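You operate a simulated robot arm through the tools that you are given. There is no shell and no other tool.

You are at the controls of a simulated robot arm. One attempt, no reset.

TASK
Free the grey bump stop from the vice, stow it in the orange drawer and clamp the silver collar.
Fine: shut the drawer after. Where these are worked on the way, their far stop is far enough and under half their travel is too little: orange drawer.

It is judged by the outcome, as a careful person would: the job done as asked, and still so three seconds after it is handed in. It fails if anything else is knocked over, pushed out of place, dropped, spilled or broken.

THE ROBOT
A 6-joint arm with a two-finger gripper, fixed in place. Base frame: the origin is at the foot of the arm, x ahead of it, y to its left, z up. Lengths are in m, angles in degrees, forces in N, time in s.
Its first joint turns from -166.0 to 166.0 degrees. Payload 2.45 kg.
Tool frame: the origin (TCP) lies between the finger pads and is the grasp point; the fingertips stand 0.02 m ahead of it; z points along the fingers, y is the line along which they close. The gripper opens to 0.14 m. The gripper's body begins 0.168 m behind the TCP.
Orientation is told as [roll, pitch, yaw] about the base's x, y, z axes, in that order, counted from this pose: with the fingers straight down and closing along the base's y, the tool's x points along the base's -x, its y along +y and its z along -z.

THE INTERFACE
- The arm moves only by the tool servo_tool. Its argument "deltas" is text: rows parted by semicolons, each of 7 numbers parted by spaces: the opening, from 0 (shut) to 1 (fully open), then the shift along the tool's x, y, z in m, then the turn, a rotation vector about the tool's x, y, z in degrees. In form: jaw x y z wx wy wz; .... A call has 1 to 20 rows; each row shifts and turns the commanded pose from where the row before left it, along the tool's axes as they then stand. A row lasts 0.2 s, in which the tool goes at most 0.05 m and 8.6 degrees; a call with a longer step from one row to the next is refused whole, and so is a gripper value outside its range. A pose out of reach is approached as far as the arm can. The call stops where the force on the tool passes 90 N (or 10 N more than at its start, if that is more) or the arm is blocked; 0.2 s more then pass. Each finger travels about 0.045 m/s and halts on what it meets, pressing with about 42 N; the grip force reading is that of the motor and also rises with nothing between the fingers. The clock runs only during rows and for 0.2 s after the last one: add rows that do not move to give the fingers time. The reply holds the time, the measured pose of the TCP, the force on the tool along the base axes, the opening and the grip force, in the units named above and with some noise, with the torque about the TCP (base axes, N m) and any sound that the robot's microphone picked up.
- Cameras (640 x 400 px; columns grow to the right, rows downward): "scene" is fixed at [0.0512, -0.6515, 1.4549]; the picture's right is [0.66, -0.75, 0.00], its down [-0.22, -0.19, -0.96] and it looks along [0.72, 0.63, -0.29] (base axes); focal length 372 px, centre (320, 200). "wrist" rides on the gripper at [0.078, 0.011, -0.209] in the tool frame; the picture's right is [-0.14, 0.99, 0.00], its down [-0.92, -0.13, -0.37] and it looks along [-0.37, -0.05, 0.93] (tool axes); focal length 280 px, centre (320, 200). There is no depth. A picture from a camera that has moved, and an enlarged one, comes with that camera's place and axes in the base frame and with its lens. The place of the scene camera against the robot may be out by one fixed shift of up to 0.012 m in any direction.
- get_image(camera): a new picture of that camera. No time passes.
- zoom(camera, box): a new picture of the part [left, top, right, bottom] of that camera's present view, enlarged. No time passes.
- job_done(): hands the job in; it is judged then, once.

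Nothing tells you positions but the pictures and the camera data. Unless the task says otherwise, let go and move clear before handing in.

The tools are called after "Call:" by a JSON object that holds its "method" and its "body". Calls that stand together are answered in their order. servo_tool: Moves the arm, as the interface text tells. Its arguments: {"type":"object","properties":{"deltas":{"type":"string"}},"required":["deltas"]} The other tools are called the same way: get_image (camera) takes a picture; zoom (camera, box) takes an enlarged picture of a part of a camera's view; job_done () hands the job in.

At the start:

```text
time_s: 0.0
tcp_pos: [0.5971, 0.3509, 1.2915]
ee_rot: [-0.1, 0.0, 0.0]
ft_force: [0.9, 0.3, 0.1]
wrist_torque: [0.03, -0.02, -0.01]
opening: 0.1403
grasp_force: 0.1
```

scene: 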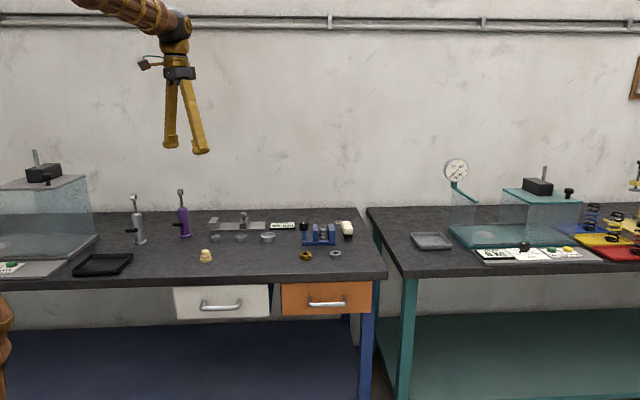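
wrist: 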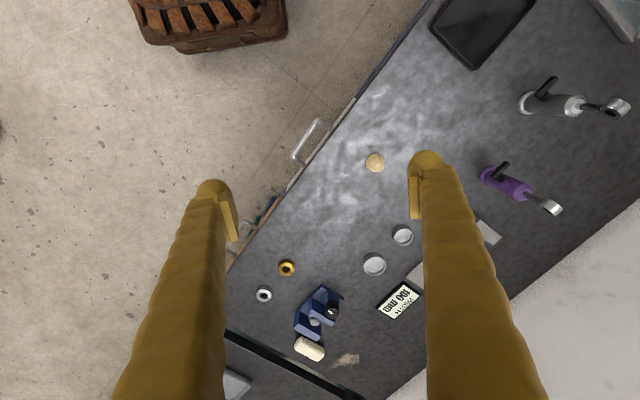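

I see a workbench with a blue vice near a brass and a silver ring, and an orange drawer under the bench edge. I'll look closer before moving.

Call:
{"method": "zoom", "body": {"camera": "scene", "box": [260, 200, 380, 275]}}

Call:
{"method": "zoom", "body": {"camera": "scene", "box": [160, 180, 400, 330]}}

Call:
{"method": "zoom", "body": {"camera": "wrist", "box": [220, 240, 380, 380]}}

```text
5.33 times, centred on (320, 238) of scene
camera zoom: at [0.0512, -0.6515, 1.4549], right [0.66, -0.75, 0.0], down [-0.22, -0.19, -0.96], along [0.72, 0.63, -0.29], focal length 1984 px, centre (320, 0)
```

zoom: 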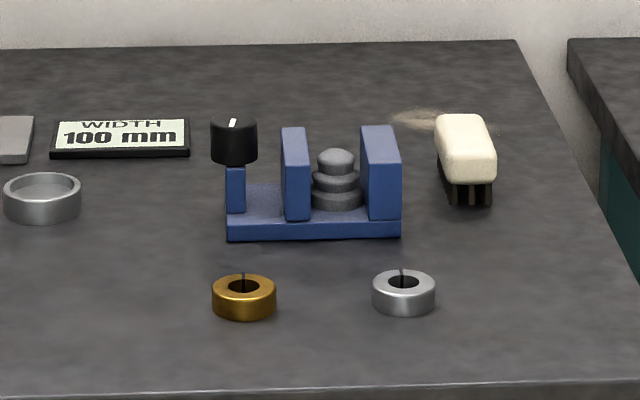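

```text
2.67 times, centred on (280, 255) of scene
camera zoom: at [0.0512, -0.6515, 1.4549], right [0.66, -0.75, 0.0], down [-0.22, -0.19, -0.96], along [0.72, 0.63, -0.29], focal length 992 px, centre (427, 53)
```

zoom: 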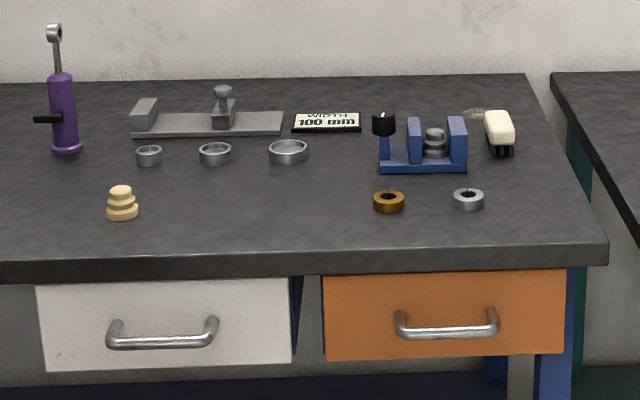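

```text
2.86 times, centred on (300, 310) of wrist
camera zoom: at [0.5171, 0.3618, 1.4995], right [0.14, 0.99, 0.0], down [0.92, -0.13, 0.37], along [0.37, -0.05, -0.93], focal length 801 px, centre (377, -114)
```

zoom: 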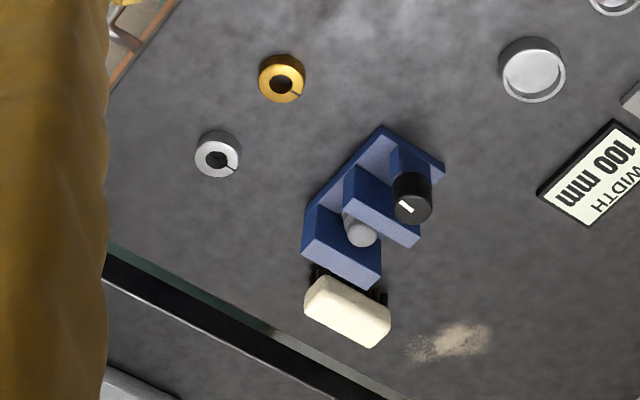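

The vice is about 1.1 m out from the base, with a black knob on its left post. The silver collar is at about (1.03, 0.13), the bench top near z 0.85, and the orange handle near (0.91, 0.07, 0.745). I'll move closer, high up, to look and check the reach.

Call:
{"method": "servo_tool", "body": {"deltas": "0.5 -0.0375 -0.0125 0.01 0 0 0; 0.5 -0.0375 -0.0125 0.01 0 0 0; 0.5 -0.0375 -0.0125 0.01 0 0 0; 0.5 -0.0375 -0.0125 0.01 0 0 0; 0.5 -0.0375 -0.0125 0.01 0 0 0; 0.5 -0.0375 -0.0125 0.01 0 0 0; 0.5 -0.0375 -0.0125 0.01 0 0 0; 0.5 0 0 0 0 0 0"}}

Call:
{"method": "get_image", "body": {"camera": "wrist"}}

Call:
{"method": "get_image", "body": {"camera": "scene"}}

```text
time_s: 1.8
tcp_pos: [0.8608, 0.2643, 1.222]
ee_rot: [0.0, -0.1, 0.0]
ft_force: [0.0, -0.5, 0.1]
wrist_torque: [0.05, 0.02, 0.0]
opening: 0.0698
grasp_force: 0.1
```

```text
taken
camera wrist: at [0.7823, 0.273, 1.4305], right [0.14, 0.99, 0.0], down [0.92, -0.13, 0.37], along [0.37, -0.05, -0.93], focal length 280 px, centre (320, 200)
```

wrist: 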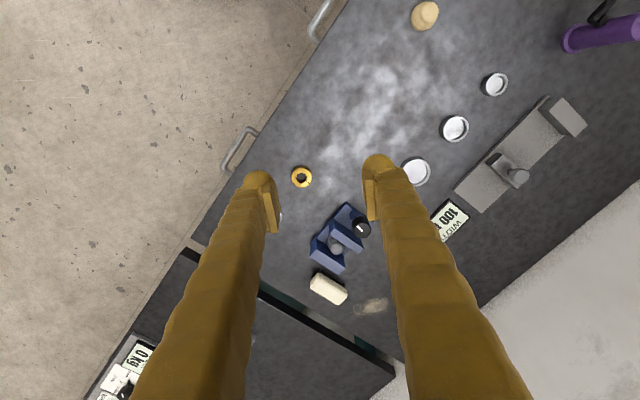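

```text
taken
```

scene: 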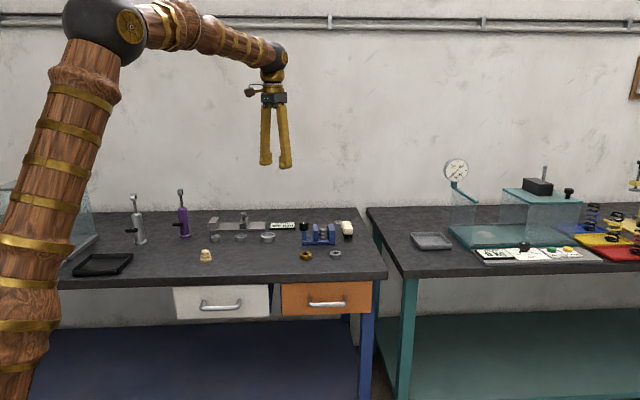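

The arm is well above the bench with reach to spare. I'll zoom in on the vice from here to fix positions.

Call:
{"method": "zoom", "body": {"camera": "wrist", "box": [280, 190, 400, 310]}}

Call:
{"method": "zoom", "body": {"camera": "wrist", "box": [200, 100, 340, 240]}}

Call:
{"method": "zoom", "body": {"camera": "scene", "box": [290, 205, 365, 265]}}

```text
3.33 times, centred on (340, 250) of wrist
camera zoom: at [0.7823, 0.273, 1.4305], right [0.14, 0.99, 0.0], down [0.92, -0.13, 0.37], along [0.37, -0.05, -0.93], focal length 935 px, centre (253, 33)
```

zoom: 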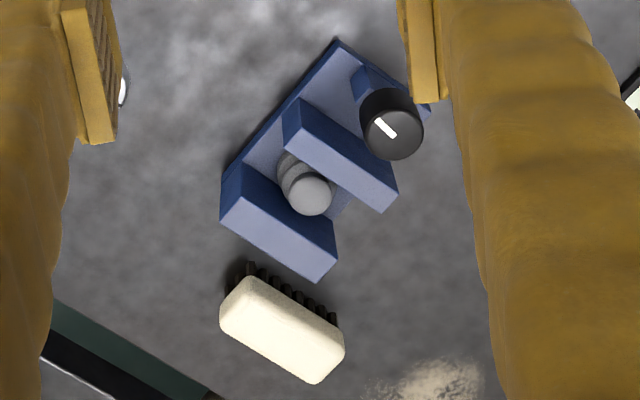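

```text
2.86 times, centred on (270, 170) of wrist
camera zoom: at [0.7823, 0.273, 1.4305], right [0.14, 0.99, 0.0], down [0.92, -0.13, 0.37], along [0.37, -0.05, -0.93], focal length 801 px, centre (463, 286)
```

zoom: 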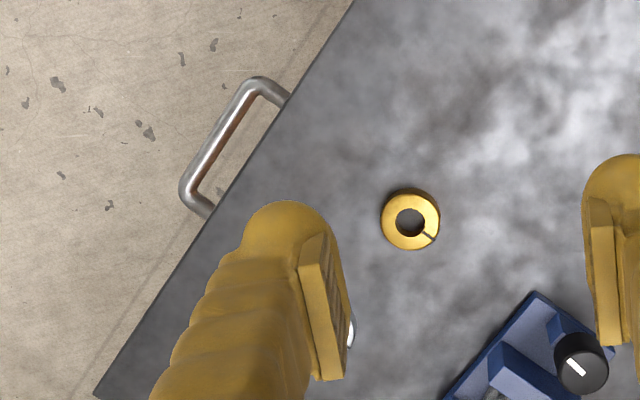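

```text
6.67 times, centred on (328, 235) of scene
camera zoom: at [0.0512, -0.6515, 1.4549], right [0.66, -0.75, 0.0], down [-0.22, -0.19, -0.96], along [0.72, 0.63, -0.29], focal length 2480 px, centre (270, -33)
```

zoom: 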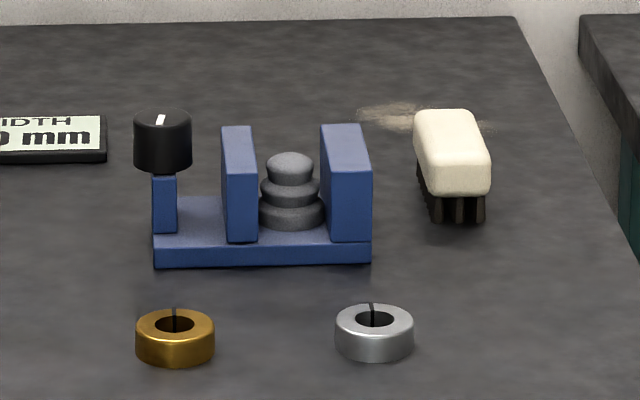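

Next I'll test the reach by moving above the vice, staying well clear of everything.

Call:
{"method": "servo_tool", "body": {"deltas": "0.5 -0.035 0.007 0.01 0 0 0; 0.5 -0.035 0.007 0.01 0 0 0; 0.5 -0.035 0.007 0.01 0 0 0; 0.5 -0.035 0.007 0.01 0 0 0; 0.5 -0.035 0.007 0.01 0 0 0; 0.5 0 0 0 0 0 0; 0.5 0 0 0 0 0 0"}}

Call:
{"method": "get_image", "body": {"camera": "wrist"}}

Call:
{"method": "get_image", "body": {"camera": "scene"}}

```text
time_s: 3.4
tcp_pos: [1.0342, 0.2985, 1.1727]
ee_rot: [0.0, 0.0, 0.0]
ft_force: [0.0, -0.6, -0.5]
wrist_torque: [-0.01, 0.01, 0.03]
opening: 0.07
grasp_force: 0.0
```

```text
taken
camera wrist: at [0.955, 0.3091, 1.3806], right [0.14, 0.99, 0.0], down [0.92, -0.13, 0.37], along [0.36, -0.05, -0.93], focal length 280 px, centre (320, 200)
```

wrist: 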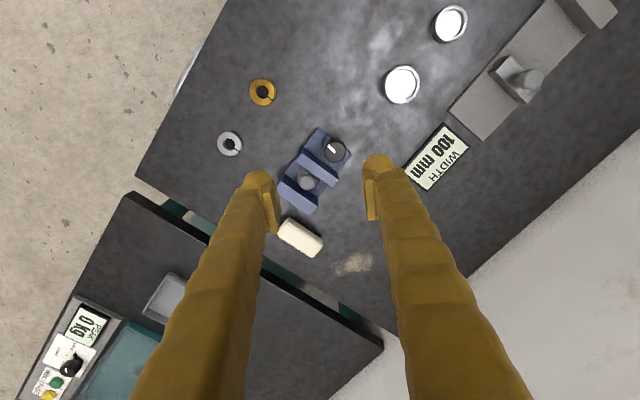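

```text
taken
```

scene: 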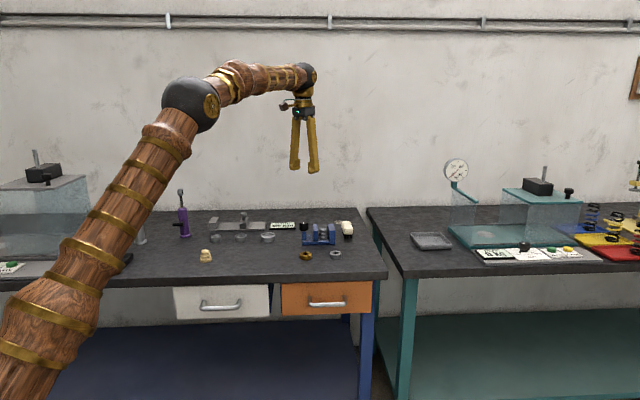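

It reaches here with ease. I'll zoom in on the vice from overhead to measure it.

Call:
{"method": "zoom", "body": {"camera": "wrist", "box": [265, 110, 385, 270]}}

Call:
{"method": "zoom", "body": {"camera": "wrist", "box": [160, 40, 300, 180]}}

```text
2.50 times, centred on (325, 190) of wrist
camera zoom: at [0.955, 0.3091, 1.3806], right [0.14, 0.99, 0.0], down [0.92, -0.13, 0.37], along [0.36, -0.05, -0.93], focal length 701 px, centre (308, 225)
```

zoom: 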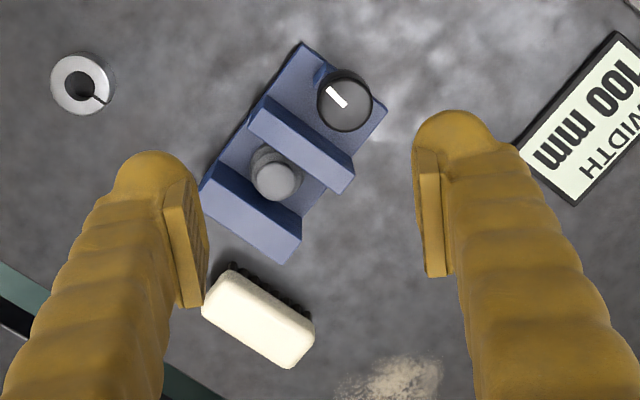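

```text
2.86 times, centred on (230, 110) of wrist
camera zoom: at [0.955, 0.3091, 1.3806], right [0.14, 0.99, 0.0], down [0.92, -0.13, 0.37], along [0.36, -0.05, -0.93], focal length 801 px, centre (577, 457)
```

zoom: 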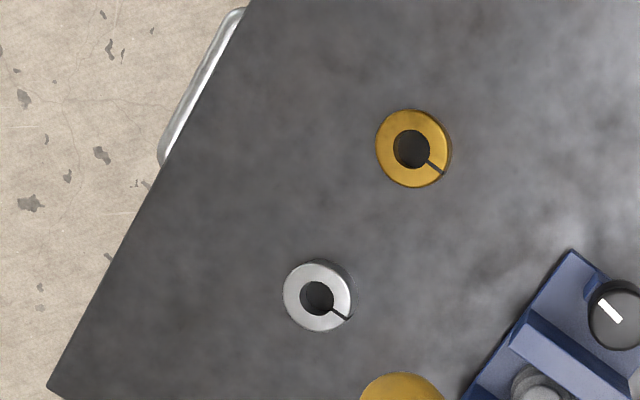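

The bench runs at 45° to the base, and the orange handle bar sits about 35 mm ahead of the bench edge at roughly (0.885, 0.051, 0.765). I'll turn the tool so it closes along the bench normal and go above the handle for a close look.

Call:
{"method": "servo_tool", "body": {"deltas": "0.5 0 0 0 0 0 7.5; 0.5 0 0 0 0 0 7.5; 0.5 0 0 0 0 0 7.5; 0.5 0 0 0 0 0 7.5; 0.5 0 0 0 0 0 7.5; 0.5 0 0 0 0 0 7.5; 0.5 -0.0087 -0.035 0.015 0 0 0; 0.5 -0.0087 -0.035 0.015 0 0 0; 0.5 -0.0087 -0.035 0.015 0 0 0; 0.5 -0.0087 -0.035 0.015 0 0 0; 0.5 -0.0087 -0.035 0.015 0 0 0; 0.5 -0.0087 -0.035 0.015 0 0 0; 0.5 -0.0087 -0.035 0.015 0 0 0; 0.5 -0.0087 -0.035 0.015 0 0 0; 0.5 0 0 0 0 0 0; 0.5 0 0 0 0 0 0"}}

Call:
{"method": "get_image", "body": {"camera": "wrist"}}

Call:
{"method": "get_image", "body": {"camera": "scene"}}

```text
time_s: 6.8
tcp_pos: [0.8829, 0.05, 1.051]
ee_rot: [-0.1, 0.0, -45.0]
ft_force: [0.0, -0.3, 0.9]
wrist_torque: [-0.01, 0.01, 0.01]
opening: 0.0701
grasp_force: 0.0
```

```text
taken
camera wrist: at [0.8356, 0.1138, 1.2601], right [0.8, 0.6, 0.0], down [0.56, -0.74, 0.37], along [0.22, -0.29, -0.93], focal length 280 px, centre (320, 200)
```

wrist: 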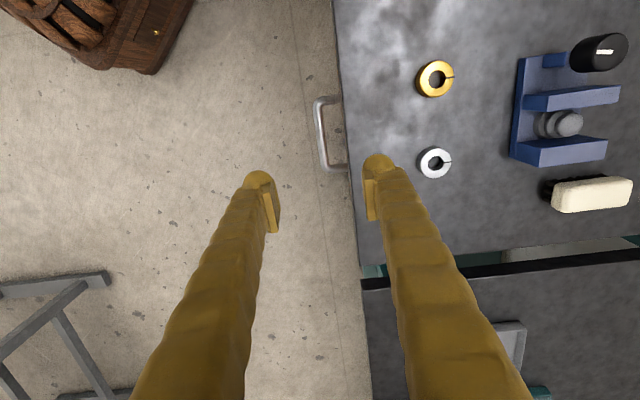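

```text
taken
```

scene: 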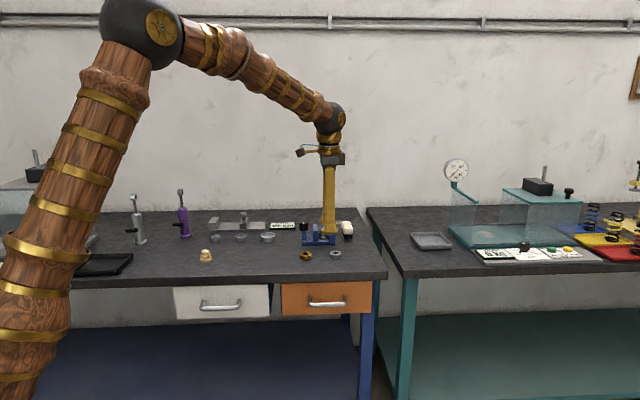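

The handle is in view just ahead of the bench edge. I'll zoom in to locate the bar.

Call:
{"method": "zoom", "body": {"camera": "wrist", "box": [280, 80, 380, 190]}}

Call:
{"method": "zoom", "body": {"camera": "scene", "box": [270, 270, 390, 330]}}

```text
3.64 times, centred on (330, 135) of wrist
camera zoom: at [0.8356, 0.1138, 1.2601], right [0.8, 0.6, 0.0], down [0.56, -0.74, 0.37], along [0.22, -0.29, -0.93], focal length 1020 px, centre (284, 436)
```

zoom: 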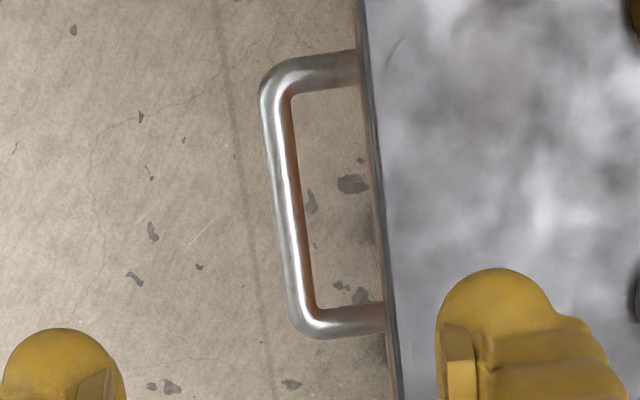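

```text
5.33 times, centred on (330, 300) of scene
camera zoom: at [0.0512, -0.6515, 1.4549], right [0.66, -0.75, 0.0], down [-0.22, -0.19, -0.96], along [0.72, 0.63, -0.29], focal length 1984 px, centre (267, -333)
```

zoom: 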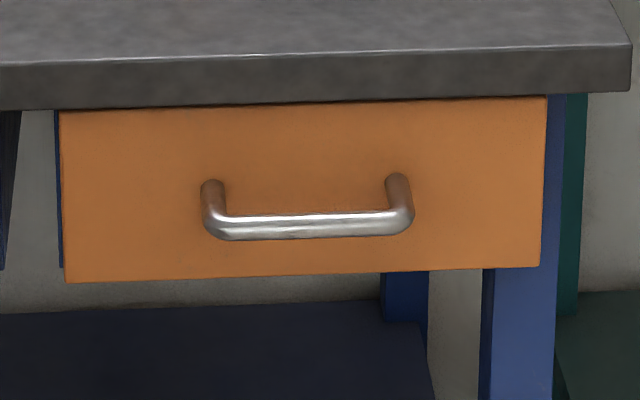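

The bar is centred under the tool, about 13 mm thick, with roughly 29 mm between it and the bench edge. I'll narrow the fingers to 32 mm, go down to just above the bar, and check.

Call:
{"method": "servo_tool", "body": {"deltas": "0.229 0 0 0 0 0 0; 0.229 0 -0.001 0 0 0 0; 0.229 0 0 0 0 0 0; 0.229 0 0 0.03 0 0 0; 0.229 0 0 0.035 0 0 0; 0.229 0 0 0.035 0 0 0; 0.229 0 0 0.035 0 0 0; 0.229 0 0 0.035 0 0 0; 0.229 0 0 0.03 0 0 0; 0.229 0 0 0.02 0 0 0; 0.229 0 0 0.01 0 0 0; 0.229 0 0 0 0 0 0"}}

Call:
{"method": "get_image", "body": {"camera": "wrist"}}

Call:
{"method": "zoom", "body": {"camera": "scene", "box": [260, 220, 400, 330]}}

```text
time_s: 8.8
tcp_pos: [0.8869, 0.0519, 0.8694]
ee_rot: [0.5, -0.4, -45.0]
ft_force: [-14.5, -0.1, 28.6]
wrist_torque: [1.02, -0.35, 0.55]
opening: 0.0268
grasp_force: 0.0
stopped in row 10: the force on the tool passed its limit at 151 N (the readings are from after the stop); the commanded pose is now the measured one
```

```text
taken
camera wrist: at [0.8364, 0.1138, 1.0767], right [0.8, 0.6, 0.01], down [0.56, -0.74, 0.37], along [0.23, -0.29, -0.93], focal length 280 px, centre (320, 200)
```

wrist: 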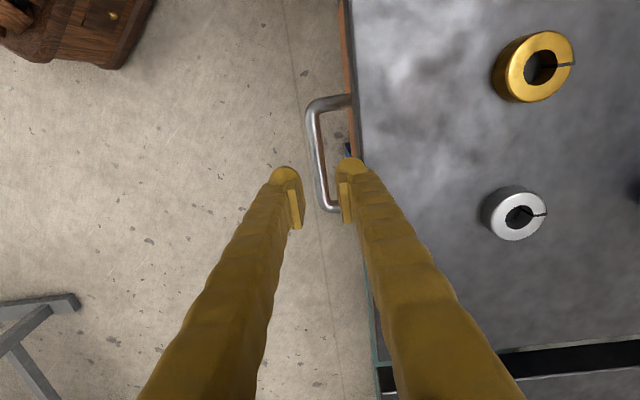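

```text
3.64 times, centred on (330, 275) of scene
camera zoom: at [0.0512, -0.6515, 1.4549], right [0.66, -0.75, 0.0], down [-0.22, -0.19, -0.96], along [0.72, 0.63, -0.29], focal length 1353 px, centre (284, -73)
```

zoom: 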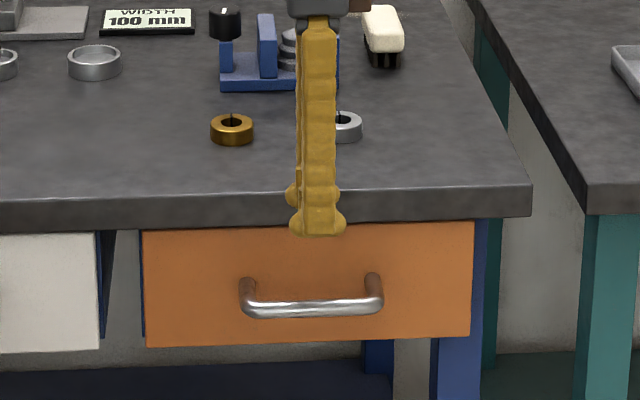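

The back finger touched the bench's front edge, because the fingers are thicker than the gap allows. I'll back off upward and approach the handle from the front with the tool tilted, so the fingers pass above and below the bar.

Call:
{"method": "servo_tool", "body": {"deltas": "0.229 0 0 -0.01 0 0 0; 0.229 0 0 -0.03 0 0 0; 0.229 0 0 -0.03 0 0 0; 0.229 0 -0.03 -0.03 0 0 0; 0.3 0 -0.04 -0.02 0 0 0; 0.3 0 -0.04 0 0 0 0; 0.3 0 -0.04 0 -8 0 0; 0.3 0 0 0 -8 0 0; 0.3 0 0 0 -8 0 0; 0.3 0 0 0 -8 0 0; 0.3 0 0 0 -8 0 0; 0.3 0 0 0 -8 0 0; 0.3 0 0 0 -7 0 0; 0.3 0 0 0 0 0 0; 0.3 0 0 0 0 0 0"}}

Call:
{"method": "get_image", "body": {"camera": "wrist"}}

Call:
{"method": "get_image", "body": {"camera": "scene"}}

```text
time_s: 12.0
tcp_pos: [0.7806, -0.0543, 0.9853]
ee_rot: [55.6, -0.4, -44.9]
ft_force: [-0.2, 0.4, -1.1]
wrist_torque: [0.02, 0.0, -0.02]
opening: 0.0419
grasp_force: 0.0
```

```text
taken
camera wrist: at [0.6059, -0.1166, 1.1112], right [0.49, 0.3, 0.82], down [0.38, -0.92, 0.11], along [0.78, 0.26, -0.56], focal length 280 px, centre (320, 200)
```

wrist: 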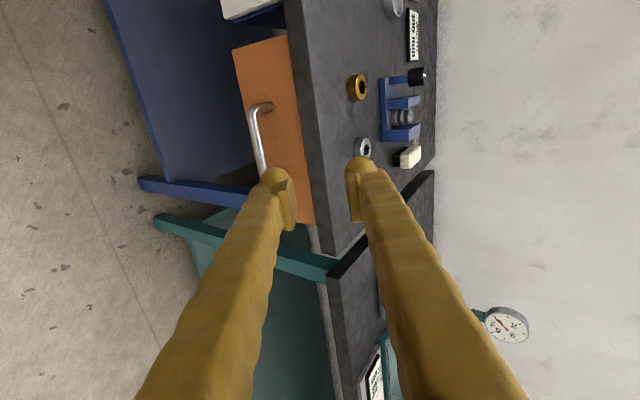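

```text
taken
```

scene: 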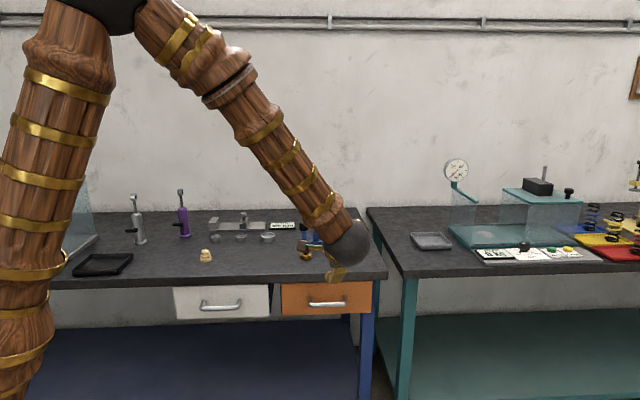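

The tilt works and the arm holds it. I'll zoom in to get the bar's height from here.

Call:
{"method": "zoom", "body": {"camera": "wrist", "box": [220, 80, 320, 180]}}

```text
4.00 times, centred on (270, 130) of wrist
camera zoom: at [0.6059, -0.1166, 1.1112], right [0.49, 0.3, 0.82], down [0.38, -0.92, 0.11], along [0.78, 0.26, -0.56], focal length 1122 px, centre (520, 480)
```

zoom: 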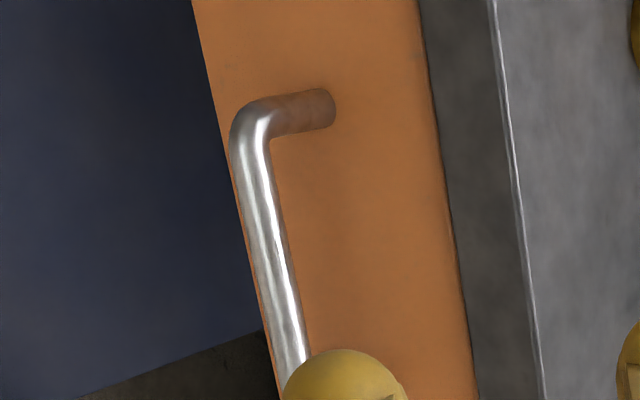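

The bar is at z about 0.757 and the drawer front is about 43 mm behind it, so there's room for the tilted fingers. I'll line up with the bar and go in most of the way.

Call:
{"method": "servo_tool", "body": {"deltas": "0.257 0 -0.026 0 0 0 0; 0.257 0 -0.026 0 0 0 0; 0.257 0 -0.026 0 0 0 0; 0.257 0 -0.0265 0 0 0 0; 0.257 0 0 0.034 0 0 0; 0.257 0 0 0.034 0 0 0; 0.257 0 0 0.034 0 0 0; 0.257 0 0 0.034 0 0 0; 0.257 0 0 0.034 0 0 0; 0.257 0 0 0.02 0 0 0; 0.257 0 0 0 0 0 0; 0.257 0 0 0 0 0 0"}}

Call:
{"method": "get_image", "body": {"camera": "wrist"}}

Call:
{"method": "get_image", "body": {"camera": "scene"}}

```text
time_s: 14.6
tcp_pos: [0.849, 0.0119, 0.7932]
ee_rot: [55.5, -0.4, -45.0]
ft_force: [-0.4, 0.4, -1.0]
wrist_torque: [-0.01, 0.0, 0.03]
opening: 0.0362
grasp_force: 0.1
```

```text
taken
camera wrist: at [0.6752, -0.0498, 0.918], right [0.49, 0.3, 0.82], down [0.39, -0.92, 0.11], along [0.78, 0.26, -0.56], focal length 280 px, centre (320, 200)
```

wrist: 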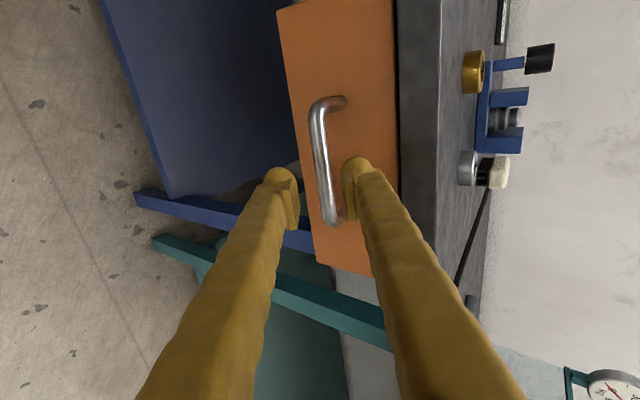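

```text
taken
```

scene: 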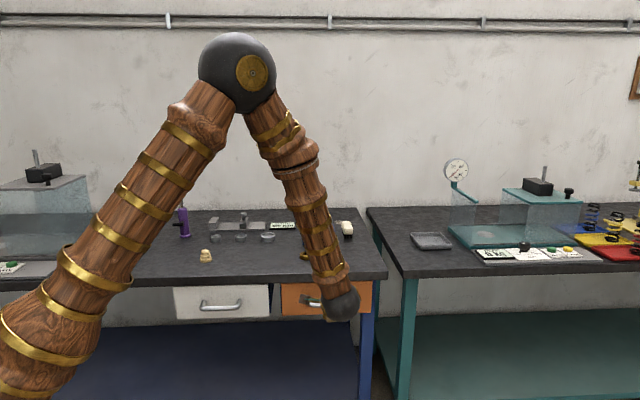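

The bar sits between the fingers in the view. I'll go the last 58 mm and close on it.

Call:
{"method": "servo_tool", "body": {"deltas": "0.257 0 0.002 0.02 0 0 0; 0.257 0 0 0.02 0 0 0; 0.257 0 0 0.018 0 0 0; 0.257 0 0 0 0 0 0; 0 0 0 0 0 0 0; 0 0 0 0 0 0 0; 0 0 0 0 0 0 0; 0 0 0 0 0 0 0"}}

Call:
{"method": "get_image", "body": {"camera": "wrist"}}

```text
time_s: 16.4
tcp_pos: [0.8831, 0.0477, 0.761]
ee_rot: [55.6, -0.4, -45.0]
ft_force: [1.4, -0.5, 7.5]
wrist_torque: [-0.03, -0.08, 0.05]
opening: 0.0118
grasp_force: 38.1
```

```text
taken
camera wrist: at [0.7092, -0.0141, 0.8864], right [0.49, 0.3, 0.82], down [0.38, -0.92, 0.11], along [0.78, 0.26, -0.56], focal length 280 px, centre (320, 200)
```

wrist: 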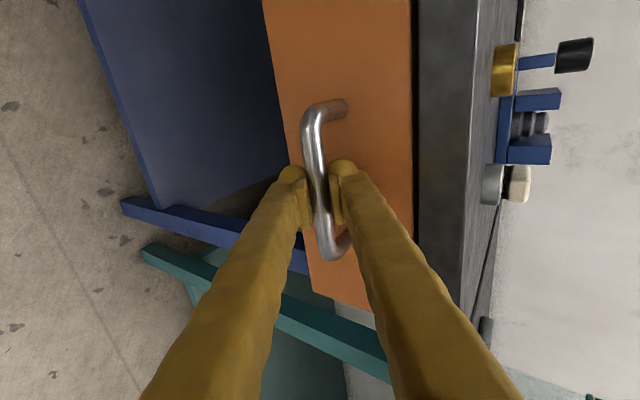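

The bar is gripped firmly at 12 mm. I'll pull the drawer straight out along the bench normal.

Call:
{"method": "servo_tool", "body": {"deltas": "0 0 -0.0057 -0.0083 0 0 0; 0 0 -0.0085 -0.0124 0 0 0; 0 0 -0.0085 -0.0124 0 0 0; 0 0 -0.0085 -0.0124 0 0 0; 0 0 -0.0085 -0.0124 0 0 0; 0 0 -0.0085 -0.0124 0 0 0; 0 0 -0.0085 -0.0124 0 0 0; 0 0 0 0 0 0 0"}}

Call:
{"method": "get_image", "body": {"camera": "scene"}}

```text
time_s: 18.2
tcp_pos: [0.8107, -0.0234, 0.7613]
ee_rot: [55.5, -0.3, -44.9]
ft_force: [-6.8, 4.6, -30.5]
wrist_torque: [-0.07, 0.07, 0.05]
opening: 0.0113
grasp_force: 38.2
```

```text
taken
```

scene: 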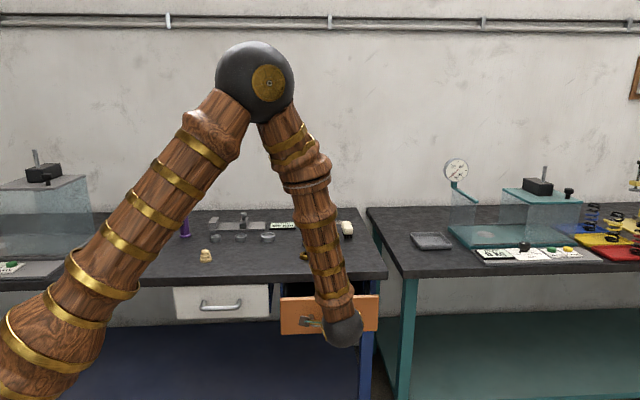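

The drawer is sliding out smoothly. I'll keep pulling toward the far stop, easing the vertical load slightly.

Call:
{"method": "servo_tool", "body": {"deltas": "0 0 -0.0095 -0.0113 0 0 0; 0 0 -0.0095 -0.0117 0 0 0; 0 0 -0.0085 -0.0124 0 0 0; 0 0 -0.0085 -0.0124 0 0 0; 0 0 -0.0085 -0.0124 0 0 0; 0 0 -0.0085 -0.0124 0 0 0; 0 0 0 0 0 0 0"}}

Call:
{"method": "get_image", "body": {"camera": "scene"}}

```text
time_s: 19.8
tcp_pos: [0.7494, -0.0866, 0.7604]
ee_rot: [55.7, -0.5, -44.9]
ft_force: [-7.4, 9.5, 61.8]
wrist_torque: [0.14, -0.16, 0.09]
opening: 0.0115
grasp_force: 38.3
```

```text
taken
```

scene: 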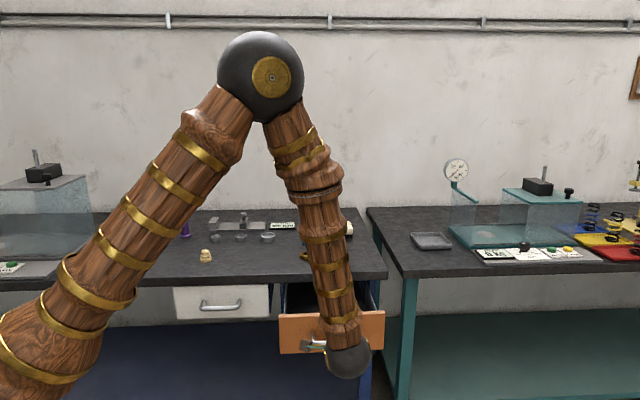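

The drawer is out about 0.19 m, and my vertical trim overshot, so I'll undo it and keep pulling gently until it stops.

Call:
{"method": "servo_tool", "body": {"deltas": "0 0 0.0011 -0.0008 0 0 0; 0 0 -0.0057 -0.0083 0 0 0; 0 0 -0.0057 -0.0083 0 0 0; 0 0 -0.0057 -0.0083 0 0 0; 0 0 0 0 0 0 0"}}

```text
time_s: 21.0
tcp_pos: [0.7275, -0.1083, 0.7608]
ee_rot: [55.6, -0.4, -45.0]
ft_force: [-9.3, 11.5, 46.3]
wrist_torque: [-0.03, -0.14, 0.09]
opening: 0.0116
grasp_force: 38.2
```

Call:
{"method": "servo_tool", "body": {"deltas": "0 0.0003 0.0009 -0.0006 0 0 0; 0 0 -0.0057 -0.0083 0 0 0; 0 0 -0.0057 -0.0083 0 0 0; 0 0 -0.0057 -0.0083 0 0 0; 0 0 -0.0057 -0.0083 0 0 0; 0 0 0 0 0 0 0"}}

Call:
{"method": "get_image", "body": {"camera": "scene"}}

```text
time_s: 22.4
tcp_pos: [0.6998, -0.1366, 0.7602]
ee_rot: [55.6, -0.3, -44.9]
ft_force: [-0.3, -0.3, -1.1]
wrist_torque: [-0.13, -0.1, 0.07]
opening: 0.0114
grasp_force: 38.5
```

```text
taken
```

scene: 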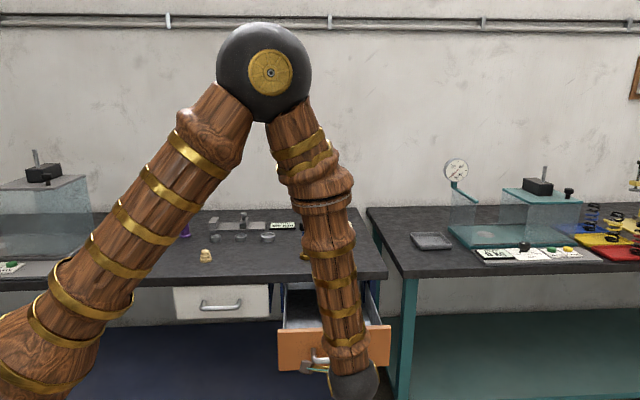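

Call:
{"method": "servo_tool", "body": {"deltas": "0 0 -0.0057 -0.0083 0 0 0; 0 0 -0.0057 -0.0083 0 0 0; 0 0 -0.0057 -0.0083 0 0 0; 0 0 -0.0057 -0.0083 0 0 0; 0 0 0 0 0 0 0"}}

Call:
{"method": "get_image", "body": {"camera": "wrist"}}

Call:
{"method": "get_image", "body": {"camera": "scene"}}

```text
time_s: 23.7
tcp_pos: [0.6733, -0.1628, 0.7618]
ee_rot: [56.0, -0.4, -44.7]
ft_force: [10.5, 9.1, -0.9]
wrist_torque: [0.24, 0.3, -0.14]
opening: 0.0127
grasp_force: 39.7
stopped in row 5: the force on the tool passed its limit at 93 N (the readings are from after the stop); the commanded pose is now the measured one
```

```text
taken
camera wrist: at [0.4985, -0.2256, 0.8865], right [0.48, 0.3, 0.82], down [0.39, -0.92, 0.11], along [0.78, 0.27, -0.56], focal length 280 px, centre (320, 200)
```

wrist: 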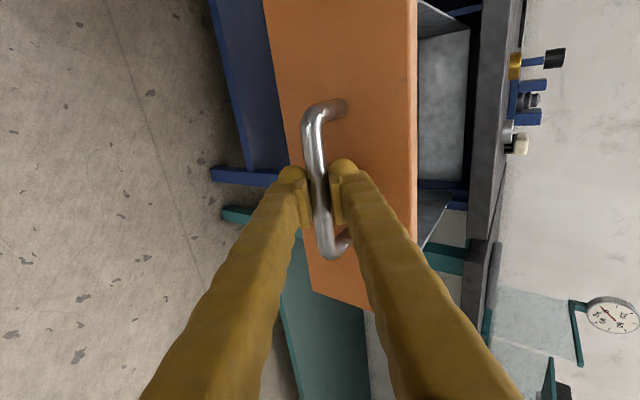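

```text
taken
```

scene: 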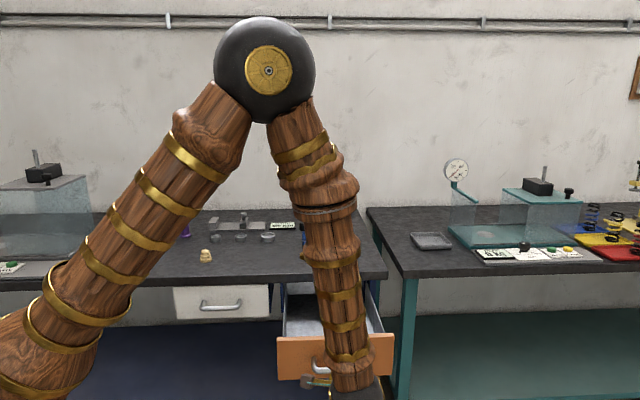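

The drawer hit its far stop after about 0.30 m. I'll let go, back off along the tool axis, rise, and straighten the tool.

Call:
{"method": "servo_tool", "body": {"deltas": "0.28 0 0 0 0 0 0; 0.28 0 0 0 0 0 0; 0.28 0 0 0 0 0 0; 0.28 0 0 -0.02 0 0 0; 0.28 0 0 -0.03 0 0 0; 0.28 0 0 -0.04 0 0 0; 0.28 0 0.02 -0.04 0 0 0; 0.28 0 0.04 -0.02 0 0 0; 0.28 0 0.045 0 0 0 0; 0.28 0 0.045 0 0 0 0; 0.28 0 0.045 0 0 0 0; 0.4 0 0.045 0 0 0 0; 0.4 0 0.045 0 0 0 0; 0.4 0 0 0 0 0 0"}}

Call:
{"method": "get_image", "body": {"camera": "scene"}}

```text
time_s: 26.7
tcp_pos: [0.6949, -0.1335, 1.0835]
ee_rot: [55.9, -0.6, -44.8]
ft_force: [0.3, -0.2, 0.6]
wrist_torque: [-0.01, 0.02, 0.0]
opening: 0.0562
grasp_force: 0.0
```

```text
taken
```

scene: 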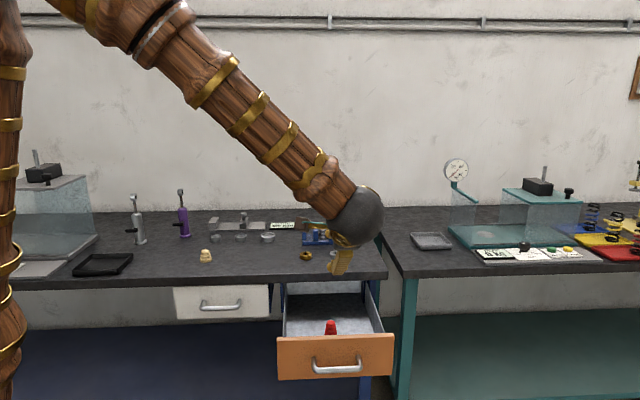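

The drawer is open and has a small red object inside near the front. I'll straighten the tool and look down into the drawer.

Call:
{"method": "servo_tool", "body": {"deltas": "0.5 0 0 0 8 0 0; 0.5 0 0 0 8 0 0; 0.5 0 0 0 8 0 0; 0.5 0 0 0 8 0 0; 0.5 0 0 0 8 0 0; 0.5 0 0 0 8 0 0; 0.5 0 0 0 7.9 0 0; 0.5 0 0 0 0 0 0; 0.5 0 0 0 0 0 0"}}

Call:
{"method": "get_image", "body": {"camera": "wrist"}}

Call:
{"method": "zoom", "body": {"camera": "scene", "box": [265, 270, 405, 385]}}

```text
time_s: 28.7
tcp_pos: [0.6964, -0.1363, 1.0809]
ee_rot: [-0.2, -0.5, -44.7]
ft_force: [0.7, -0.4, 0.0]
wrist_torque: [0.0, 0.0, 0.04]
opening: 0.0701
grasp_force: 0.0
```

```text
taken
camera wrist: at [0.646, -0.0713, 1.2888], right [0.8, 0.61, 0.0], down [0.56, -0.74, 0.38], along [0.23, -0.3, -0.93], focal length 280 px, centre (320, 200)
```

wrist: 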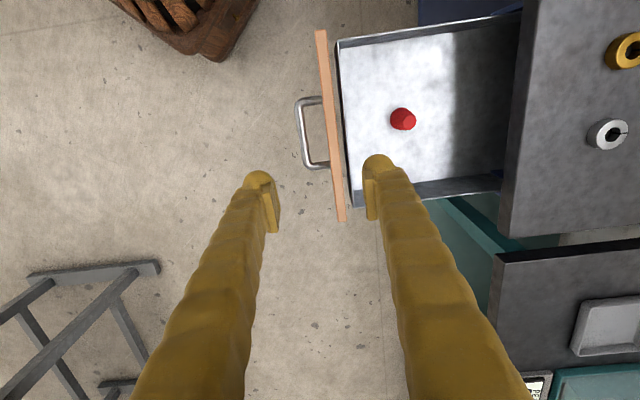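

```text
3.48 times, centred on (335, 328) of scene
camera zoom: at [0.0512, -0.6515, 1.4549], right [0.66, -0.75, 0.0], down [-0.22, -0.19, -0.96], along [0.72, 0.63, -0.29], focal length 1294 px, centre (268, -244)
```

zoom: 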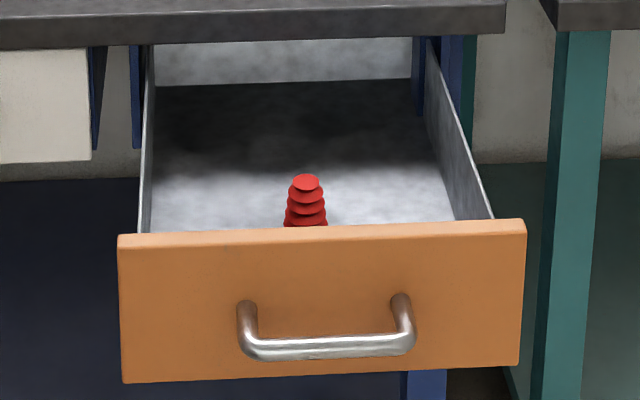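

A red bump stop stands inside the drawer at about n 0.55, so I'll put the grey one well beside it and keep it standing. Now I'll go back over the vice for a close look.

Call:
{"method": "servo_tool", "body": {"deltas": "0.5 0 0.02 0 0.2 0.5 0.3; 0.5 0.0024 0.041 0.002 0 0 0; 0.5 0.0024 0.041 0.002 0 0 0; 0.5 0.0024 0.041 0.002 0 0 0; 0.5 0.0024 0.041 0.002 0 0 0; 0.5 0.0024 0.041 0.002 0 0 0; 0.5 0.0024 0.041 0.002 0 0 0; 0.5 0.0024 0.041 0.002 0 0 0; 0.5 0.0024 0.041 0.002 0 0 0; 0.5 0.0024 0.041 0.002 0 0 0; 0.5 0.0024 0.041 0.002 0 0 0; 0.5 0.0024 0.041 0.002 0 0 0; 0.5 0.0024 0.041 0.002 0 0 0; 0.5 0.0024 0.041 0.002 0 0 0; 0.5 0 0.018 0 0 0 0; 0.5 0 0 0 0 0 0; 0.5 0 0 0 0 0 0"}}

Call:
{"method": "get_image", "body": {"camera": "wrist"}}

Call:
{"method": "get_image", "body": {"camera": "scene"}}

```text
time_s: 32.3
tcp_pos: [1.0801, 0.2889, 1.052]
ee_rot: [-0.3, 0.0, -45.1]
ft_force: [-0.2, -0.5, -0.2]
wrist_torque: [0.02, 0.01, 0.01]
opening: 0.0701
grasp_force: 0.1
```

```text
taken
camera wrist: at [1.0316, 0.3527, 1.2605], right [0.8, 0.6, 0.0], down [0.56, -0.74, 0.37], along [0.22, -0.3, -0.93], focal length 280 px, centre (320, 200)
```

wrist: 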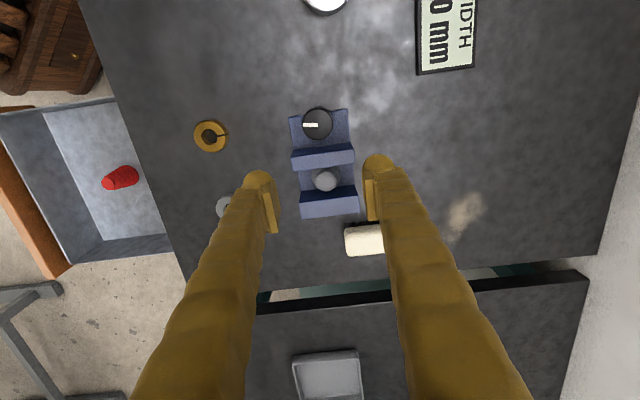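

```text
taken
```

scene: 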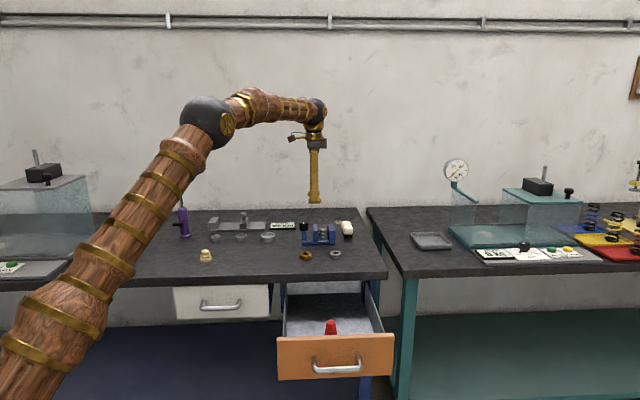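

Call:
{"method": "zoom", "body": {"camera": "wrist", "box": [270, 90, 390, 230]}}

Call:
{"method": "zoom", "body": {"camera": "scene", "box": [290, 205, 365, 265]}}

```text
2.86 times, centred on (330, 160) of wrist
camera zoom: at [1.0316, 0.3527, 1.2605], right [0.8, 0.6, 0.0], down [0.56, -0.74, 0.37], along [0.22, -0.3, -0.93], focal length 801 px, centre (291, 314)
```

zoom: 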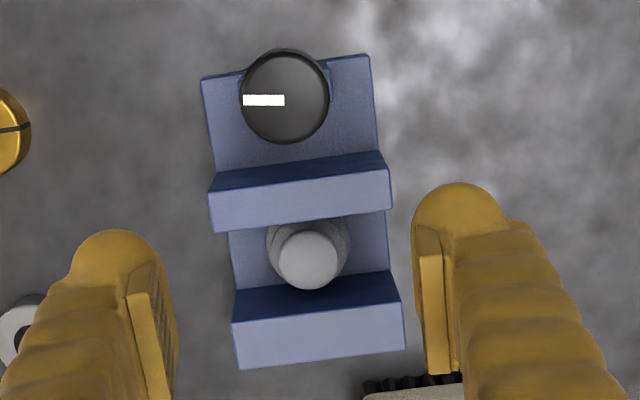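

```text
6.67 times, centred on (328, 235) of scene
camera zoom: at [0.0512, -0.6515, 1.4549], right [0.66, -0.75, 0.0], down [-0.22, -0.19, -0.96], along [0.72, 0.63, -0.29], focal length 2480 px, centre (270, -33)
```

zoom: 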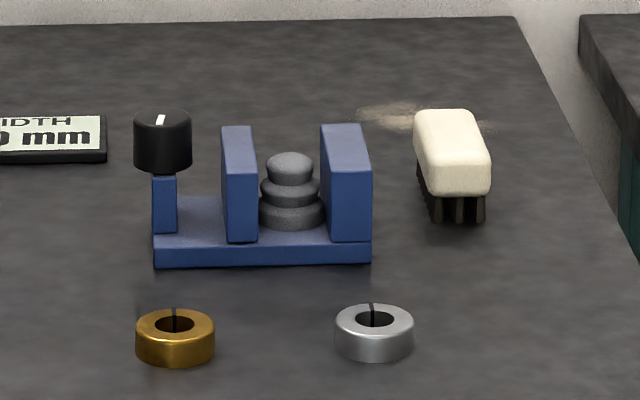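

I'll check the fingertip shape, since its width decides whether it fits between the jaws.

Call:
{"method": "zoom", "body": {"camera": "scene", "box": [290, 130, 340, 210]}}

Call:
{"method": "zoom", "body": {"camera": "wrist", "box": [230, 150, 420, 250]}}

```text
5.00 times, centred on (315, 170) of scene
camera zoom: at [0.0512, -0.6515, 1.4549], right [0.66, -0.75, 0.0], down [-0.22, -0.19, -0.96], along [0.72, 0.63, -0.29], focal length 1860 px, centre (345, 350)
```

zoom: 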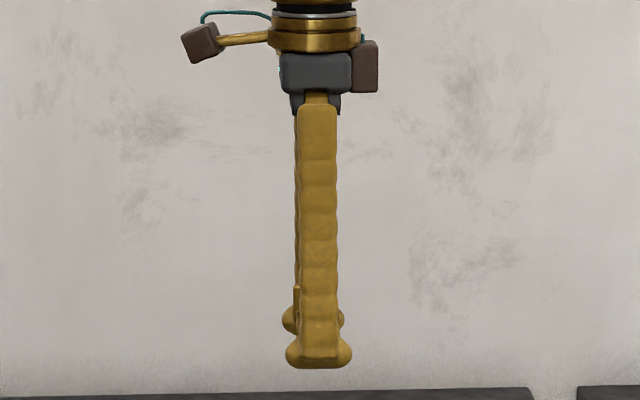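

```text
3.37 times, centred on (325, 200) of wrist
camera zoom: at [1.0316, 0.3527, 1.2605], right [0.8, 0.6, 0.0], down [0.56, -0.74, 0.37], along [0.22, -0.3, -0.93], focal length 944 px, centre (303, 200)
```

zoom: 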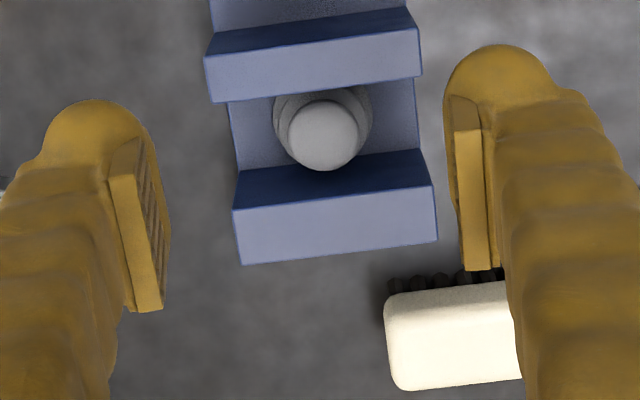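

The fingertips flare to about 49 mm wide, so heights around the vice matter. I'll shift sideways and take a second overhead view to triangulate the knob and jaw tops.

Call:
{"method": "servo_tool", "body": {"deltas": "0.5 -0.03 0 0.01 -0.2 0.2 0; 0.5 -0.03 0 0.01 0 0 0; 0.5 -0.03 0 0.01 0 0 0; 0.5 0 0 0 0 0 0; 0.5 0 0 0 0 0 0"}}

Call:
{"method": "zoom", "body": {"camera": "wrist", "box": [260, 0, 400, 140]}}

```text
time_s: 33.5
tcp_pos: [1.1426, 0.2236, 1.0209]
ee_rot: [-0.2, 0.2, -45.1]
ft_force: [0.4, 0.0, 0.8]
wrist_torque: [0.03, 0.03, 0.01]
opening: 0.07
grasp_force: 0.1
```

```text
2.86 times, centred on (330, 70) of wrist
camera zoom: at [1.0951, 0.2871, 1.2295], right [0.8, 0.6, 0.0], down [0.56, -0.74, 0.37], along [0.22, -0.29, -0.93], focal length 801 px, centre (291, 571)
```

zoom: 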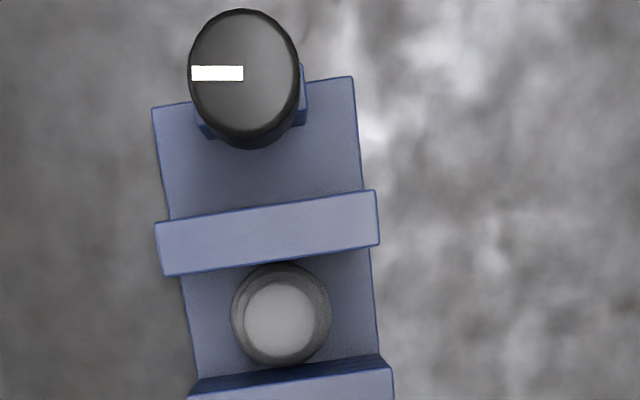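

Two views and the scene camera agree: bench top about 0.859, jaw tops about 0.917, and knob top about 0.938 at roughly (1.052, 0.320). I'll move over the knob and lower around it with the tips staying just above the jaw top.

Call:
{"method": "servo_tool", "body": {"deltas": "0.5 0.044 0.0013 0 -0.2 0 0; 0.5 0.044 0.0013 0 0 0 0; 0.5 0.044 0.0013 0 0 0 0; 0.5 0 0 0.02 0 0 0; 0.5 0 0 0.02 0 0 0; 0.5 0 0 0.015 0 0 0; 0.5 0 0 0 0 0 0; 0.5 0 0 0 0 0 0"}}

Call:
{"method": "get_image", "body": {"camera": "wrist"}}

Call:
{"method": "zoom", "body": {"camera": "scene", "box": [270, 180, 370, 265]}}

```text
time_s: 35.3
tcp_pos: [1.0513, 0.3231, 0.967]
ee_rot: [0.1, 0.2, -45.2]
ft_force: [-0.1, 0.6, 0.2]
wrist_torque: [0.01, 0.03, 0.02]
opening: 0.0701
grasp_force: 0.1
```

```text
taken
camera wrist: at [1.0029, 0.3855, 1.1762], right [0.8, 0.6, 0.0], down [0.56, -0.74, 0.37], along [0.22, -0.29, -0.93], focal length 280 px, centre (320, 200)
```

wrist: 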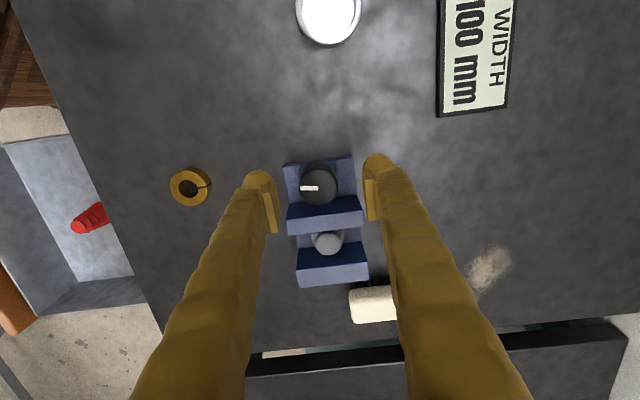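

```text
4.71 times, centred on (320, 222) of scene
camera zoom: at [0.0512, -0.6515, 1.4549], right [0.66, -0.75, 0.0], down [-0.22, -0.19, -0.96], along [0.72, 0.63, -0.29], focal length 1750 px, centre (320, 94)
```

zoom: 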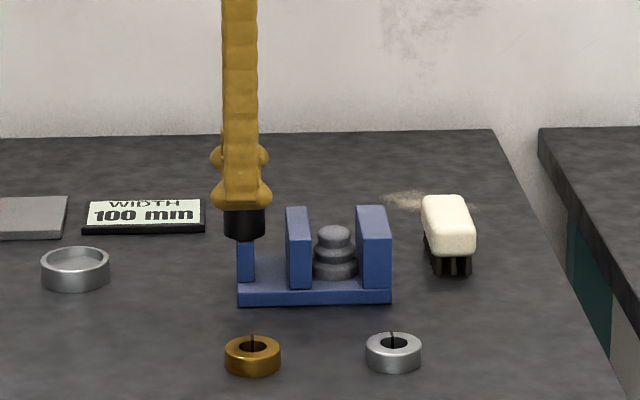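

The knob sits between the fingers, about 3 mm off centre. I'll correct that, lower 25 mm, and close on it.

Call:
{"method": "servo_tool", "body": {"deltas": "0.5 -0.003 -0.002 0.01 0 0 0; 0.5 0 0 0.01 0 0 0; 0.5 0 0 0.005 0 0 0; 0.5 0 0 0 0 0 0; 0.1 0 0 0 0 0 0; 0.1 0 0 0 0 0 0; 0.1 0 0 0 0 0 0; 0.1 0 0 0 0 0 0; 0.1 0 0 0 0 0 0"}}

Call:
{"method": "get_image", "body": {"camera": "wrist"}}

Call:
{"method": "zoom", "body": {"camera": "scene", "box": [270, 180, 370, 265]}}

```text
time_s: 37.3
tcp_pos: [1.0526, 0.319, 0.9433]
ee_rot: [0.0, 0.2, -45.1]
ft_force: [1.9, 0.7, -2.3]
wrist_torque: [-0.06, -0.06, 0.01]
opening: 0.0342
grasp_force: 44.8
```

```text
taken
camera wrist: at [1.004, 0.3817, 1.1515], right [0.8, 0.6, 0.0], down [0.56, -0.74, 0.37], along [0.22, -0.29, -0.93], focal length 280 px, centre (320, 200)
```

wrist: 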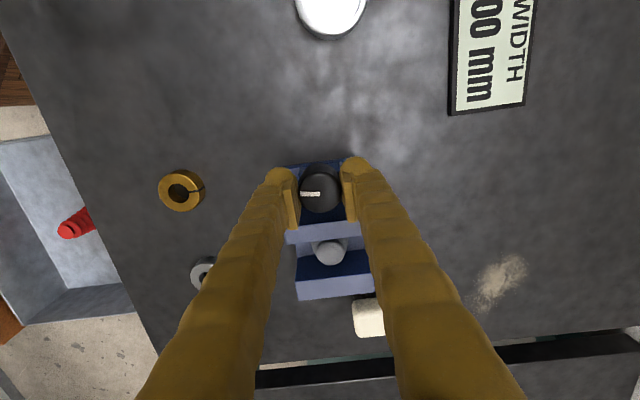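

```text
4.71 times, centred on (320, 222) of scene
camera zoom: at [0.0512, -0.6515, 1.4549], right [0.66, -0.75, 0.0], down [-0.22, -0.19, -0.96], along [0.72, 0.63, -0.29], focal length 1750 px, centre (320, 94)
```

zoom: 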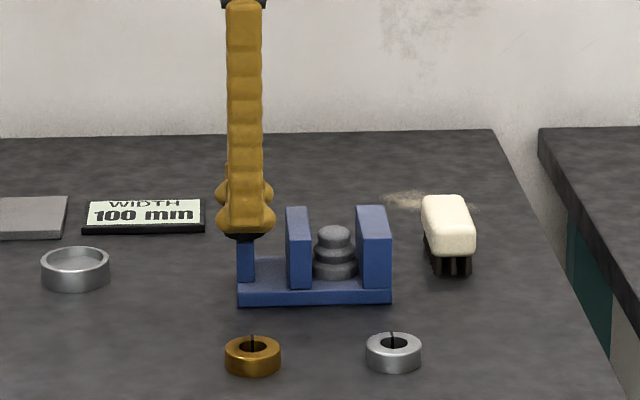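

The knob is gripped. I'll try a small counter-clockwise turn, as seen from above, and check the torque and the jaw.

Call:
{"method": "servo_tool", "body": {"deltas": "0.1 0 0 0 0 0 -4; 0.1 0 0 0 0 0 -4; 0.1 0 0 0 0 0 -4; 0.1 0 0 0 0 0 -4; 0.1 0 0 0 0 0 -4; 0.1 0 0 0 0 0 0"}}

Call:
{"method": "get_image", "body": {"camera": "wrist"}}

Call:
{"method": "zoom", "body": {"camera": "scene", "box": [270, 180, 370, 265]}}

```text
time_s: 38.7
tcp_pos: [1.0527, 0.3195, 0.9431]
ee_rot: [0.2, 0.1, -25.0]
ft_force: [20.0, 21.7, -5.1]
wrist_torque: [0.19, -0.26, -0.02]
opening: 0.0343
grasp_force: 45.2
```

```text
taken
camera wrist: at [0.9853, 0.3616, 1.1514], right [0.54, 0.84, 0.0], down [0.78, -0.51, 0.37], along [0.31, -0.2, -0.93], focal length 280 px, centre (320, 200)
```

wrist: 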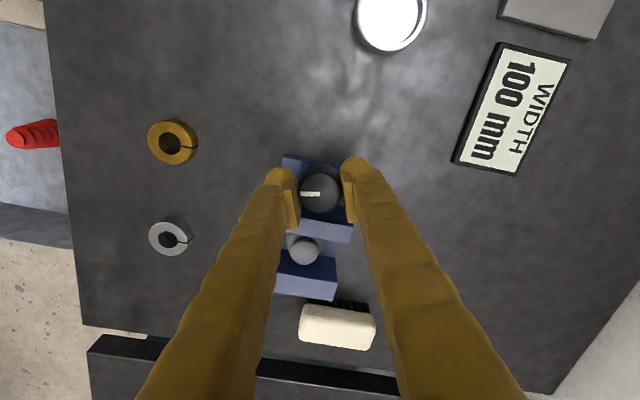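

```text
4.71 times, centred on (320, 222) of scene
camera zoom: at [0.0512, -0.6515, 1.4549], right [0.66, -0.75, 0.0], down [-0.22, -0.19, -0.96], along [0.72, 0.63, -0.29], focal length 1750 px, centre (320, 94)
```

zoom: 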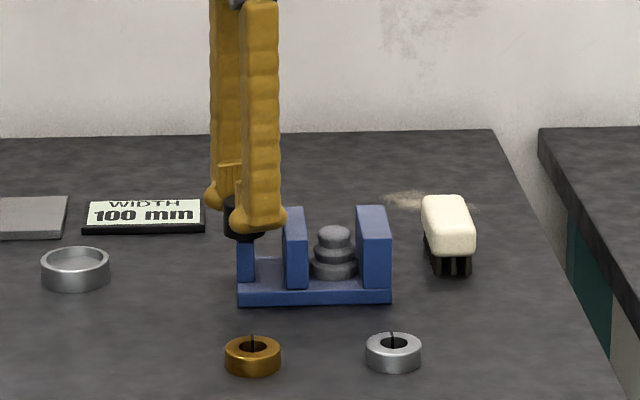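

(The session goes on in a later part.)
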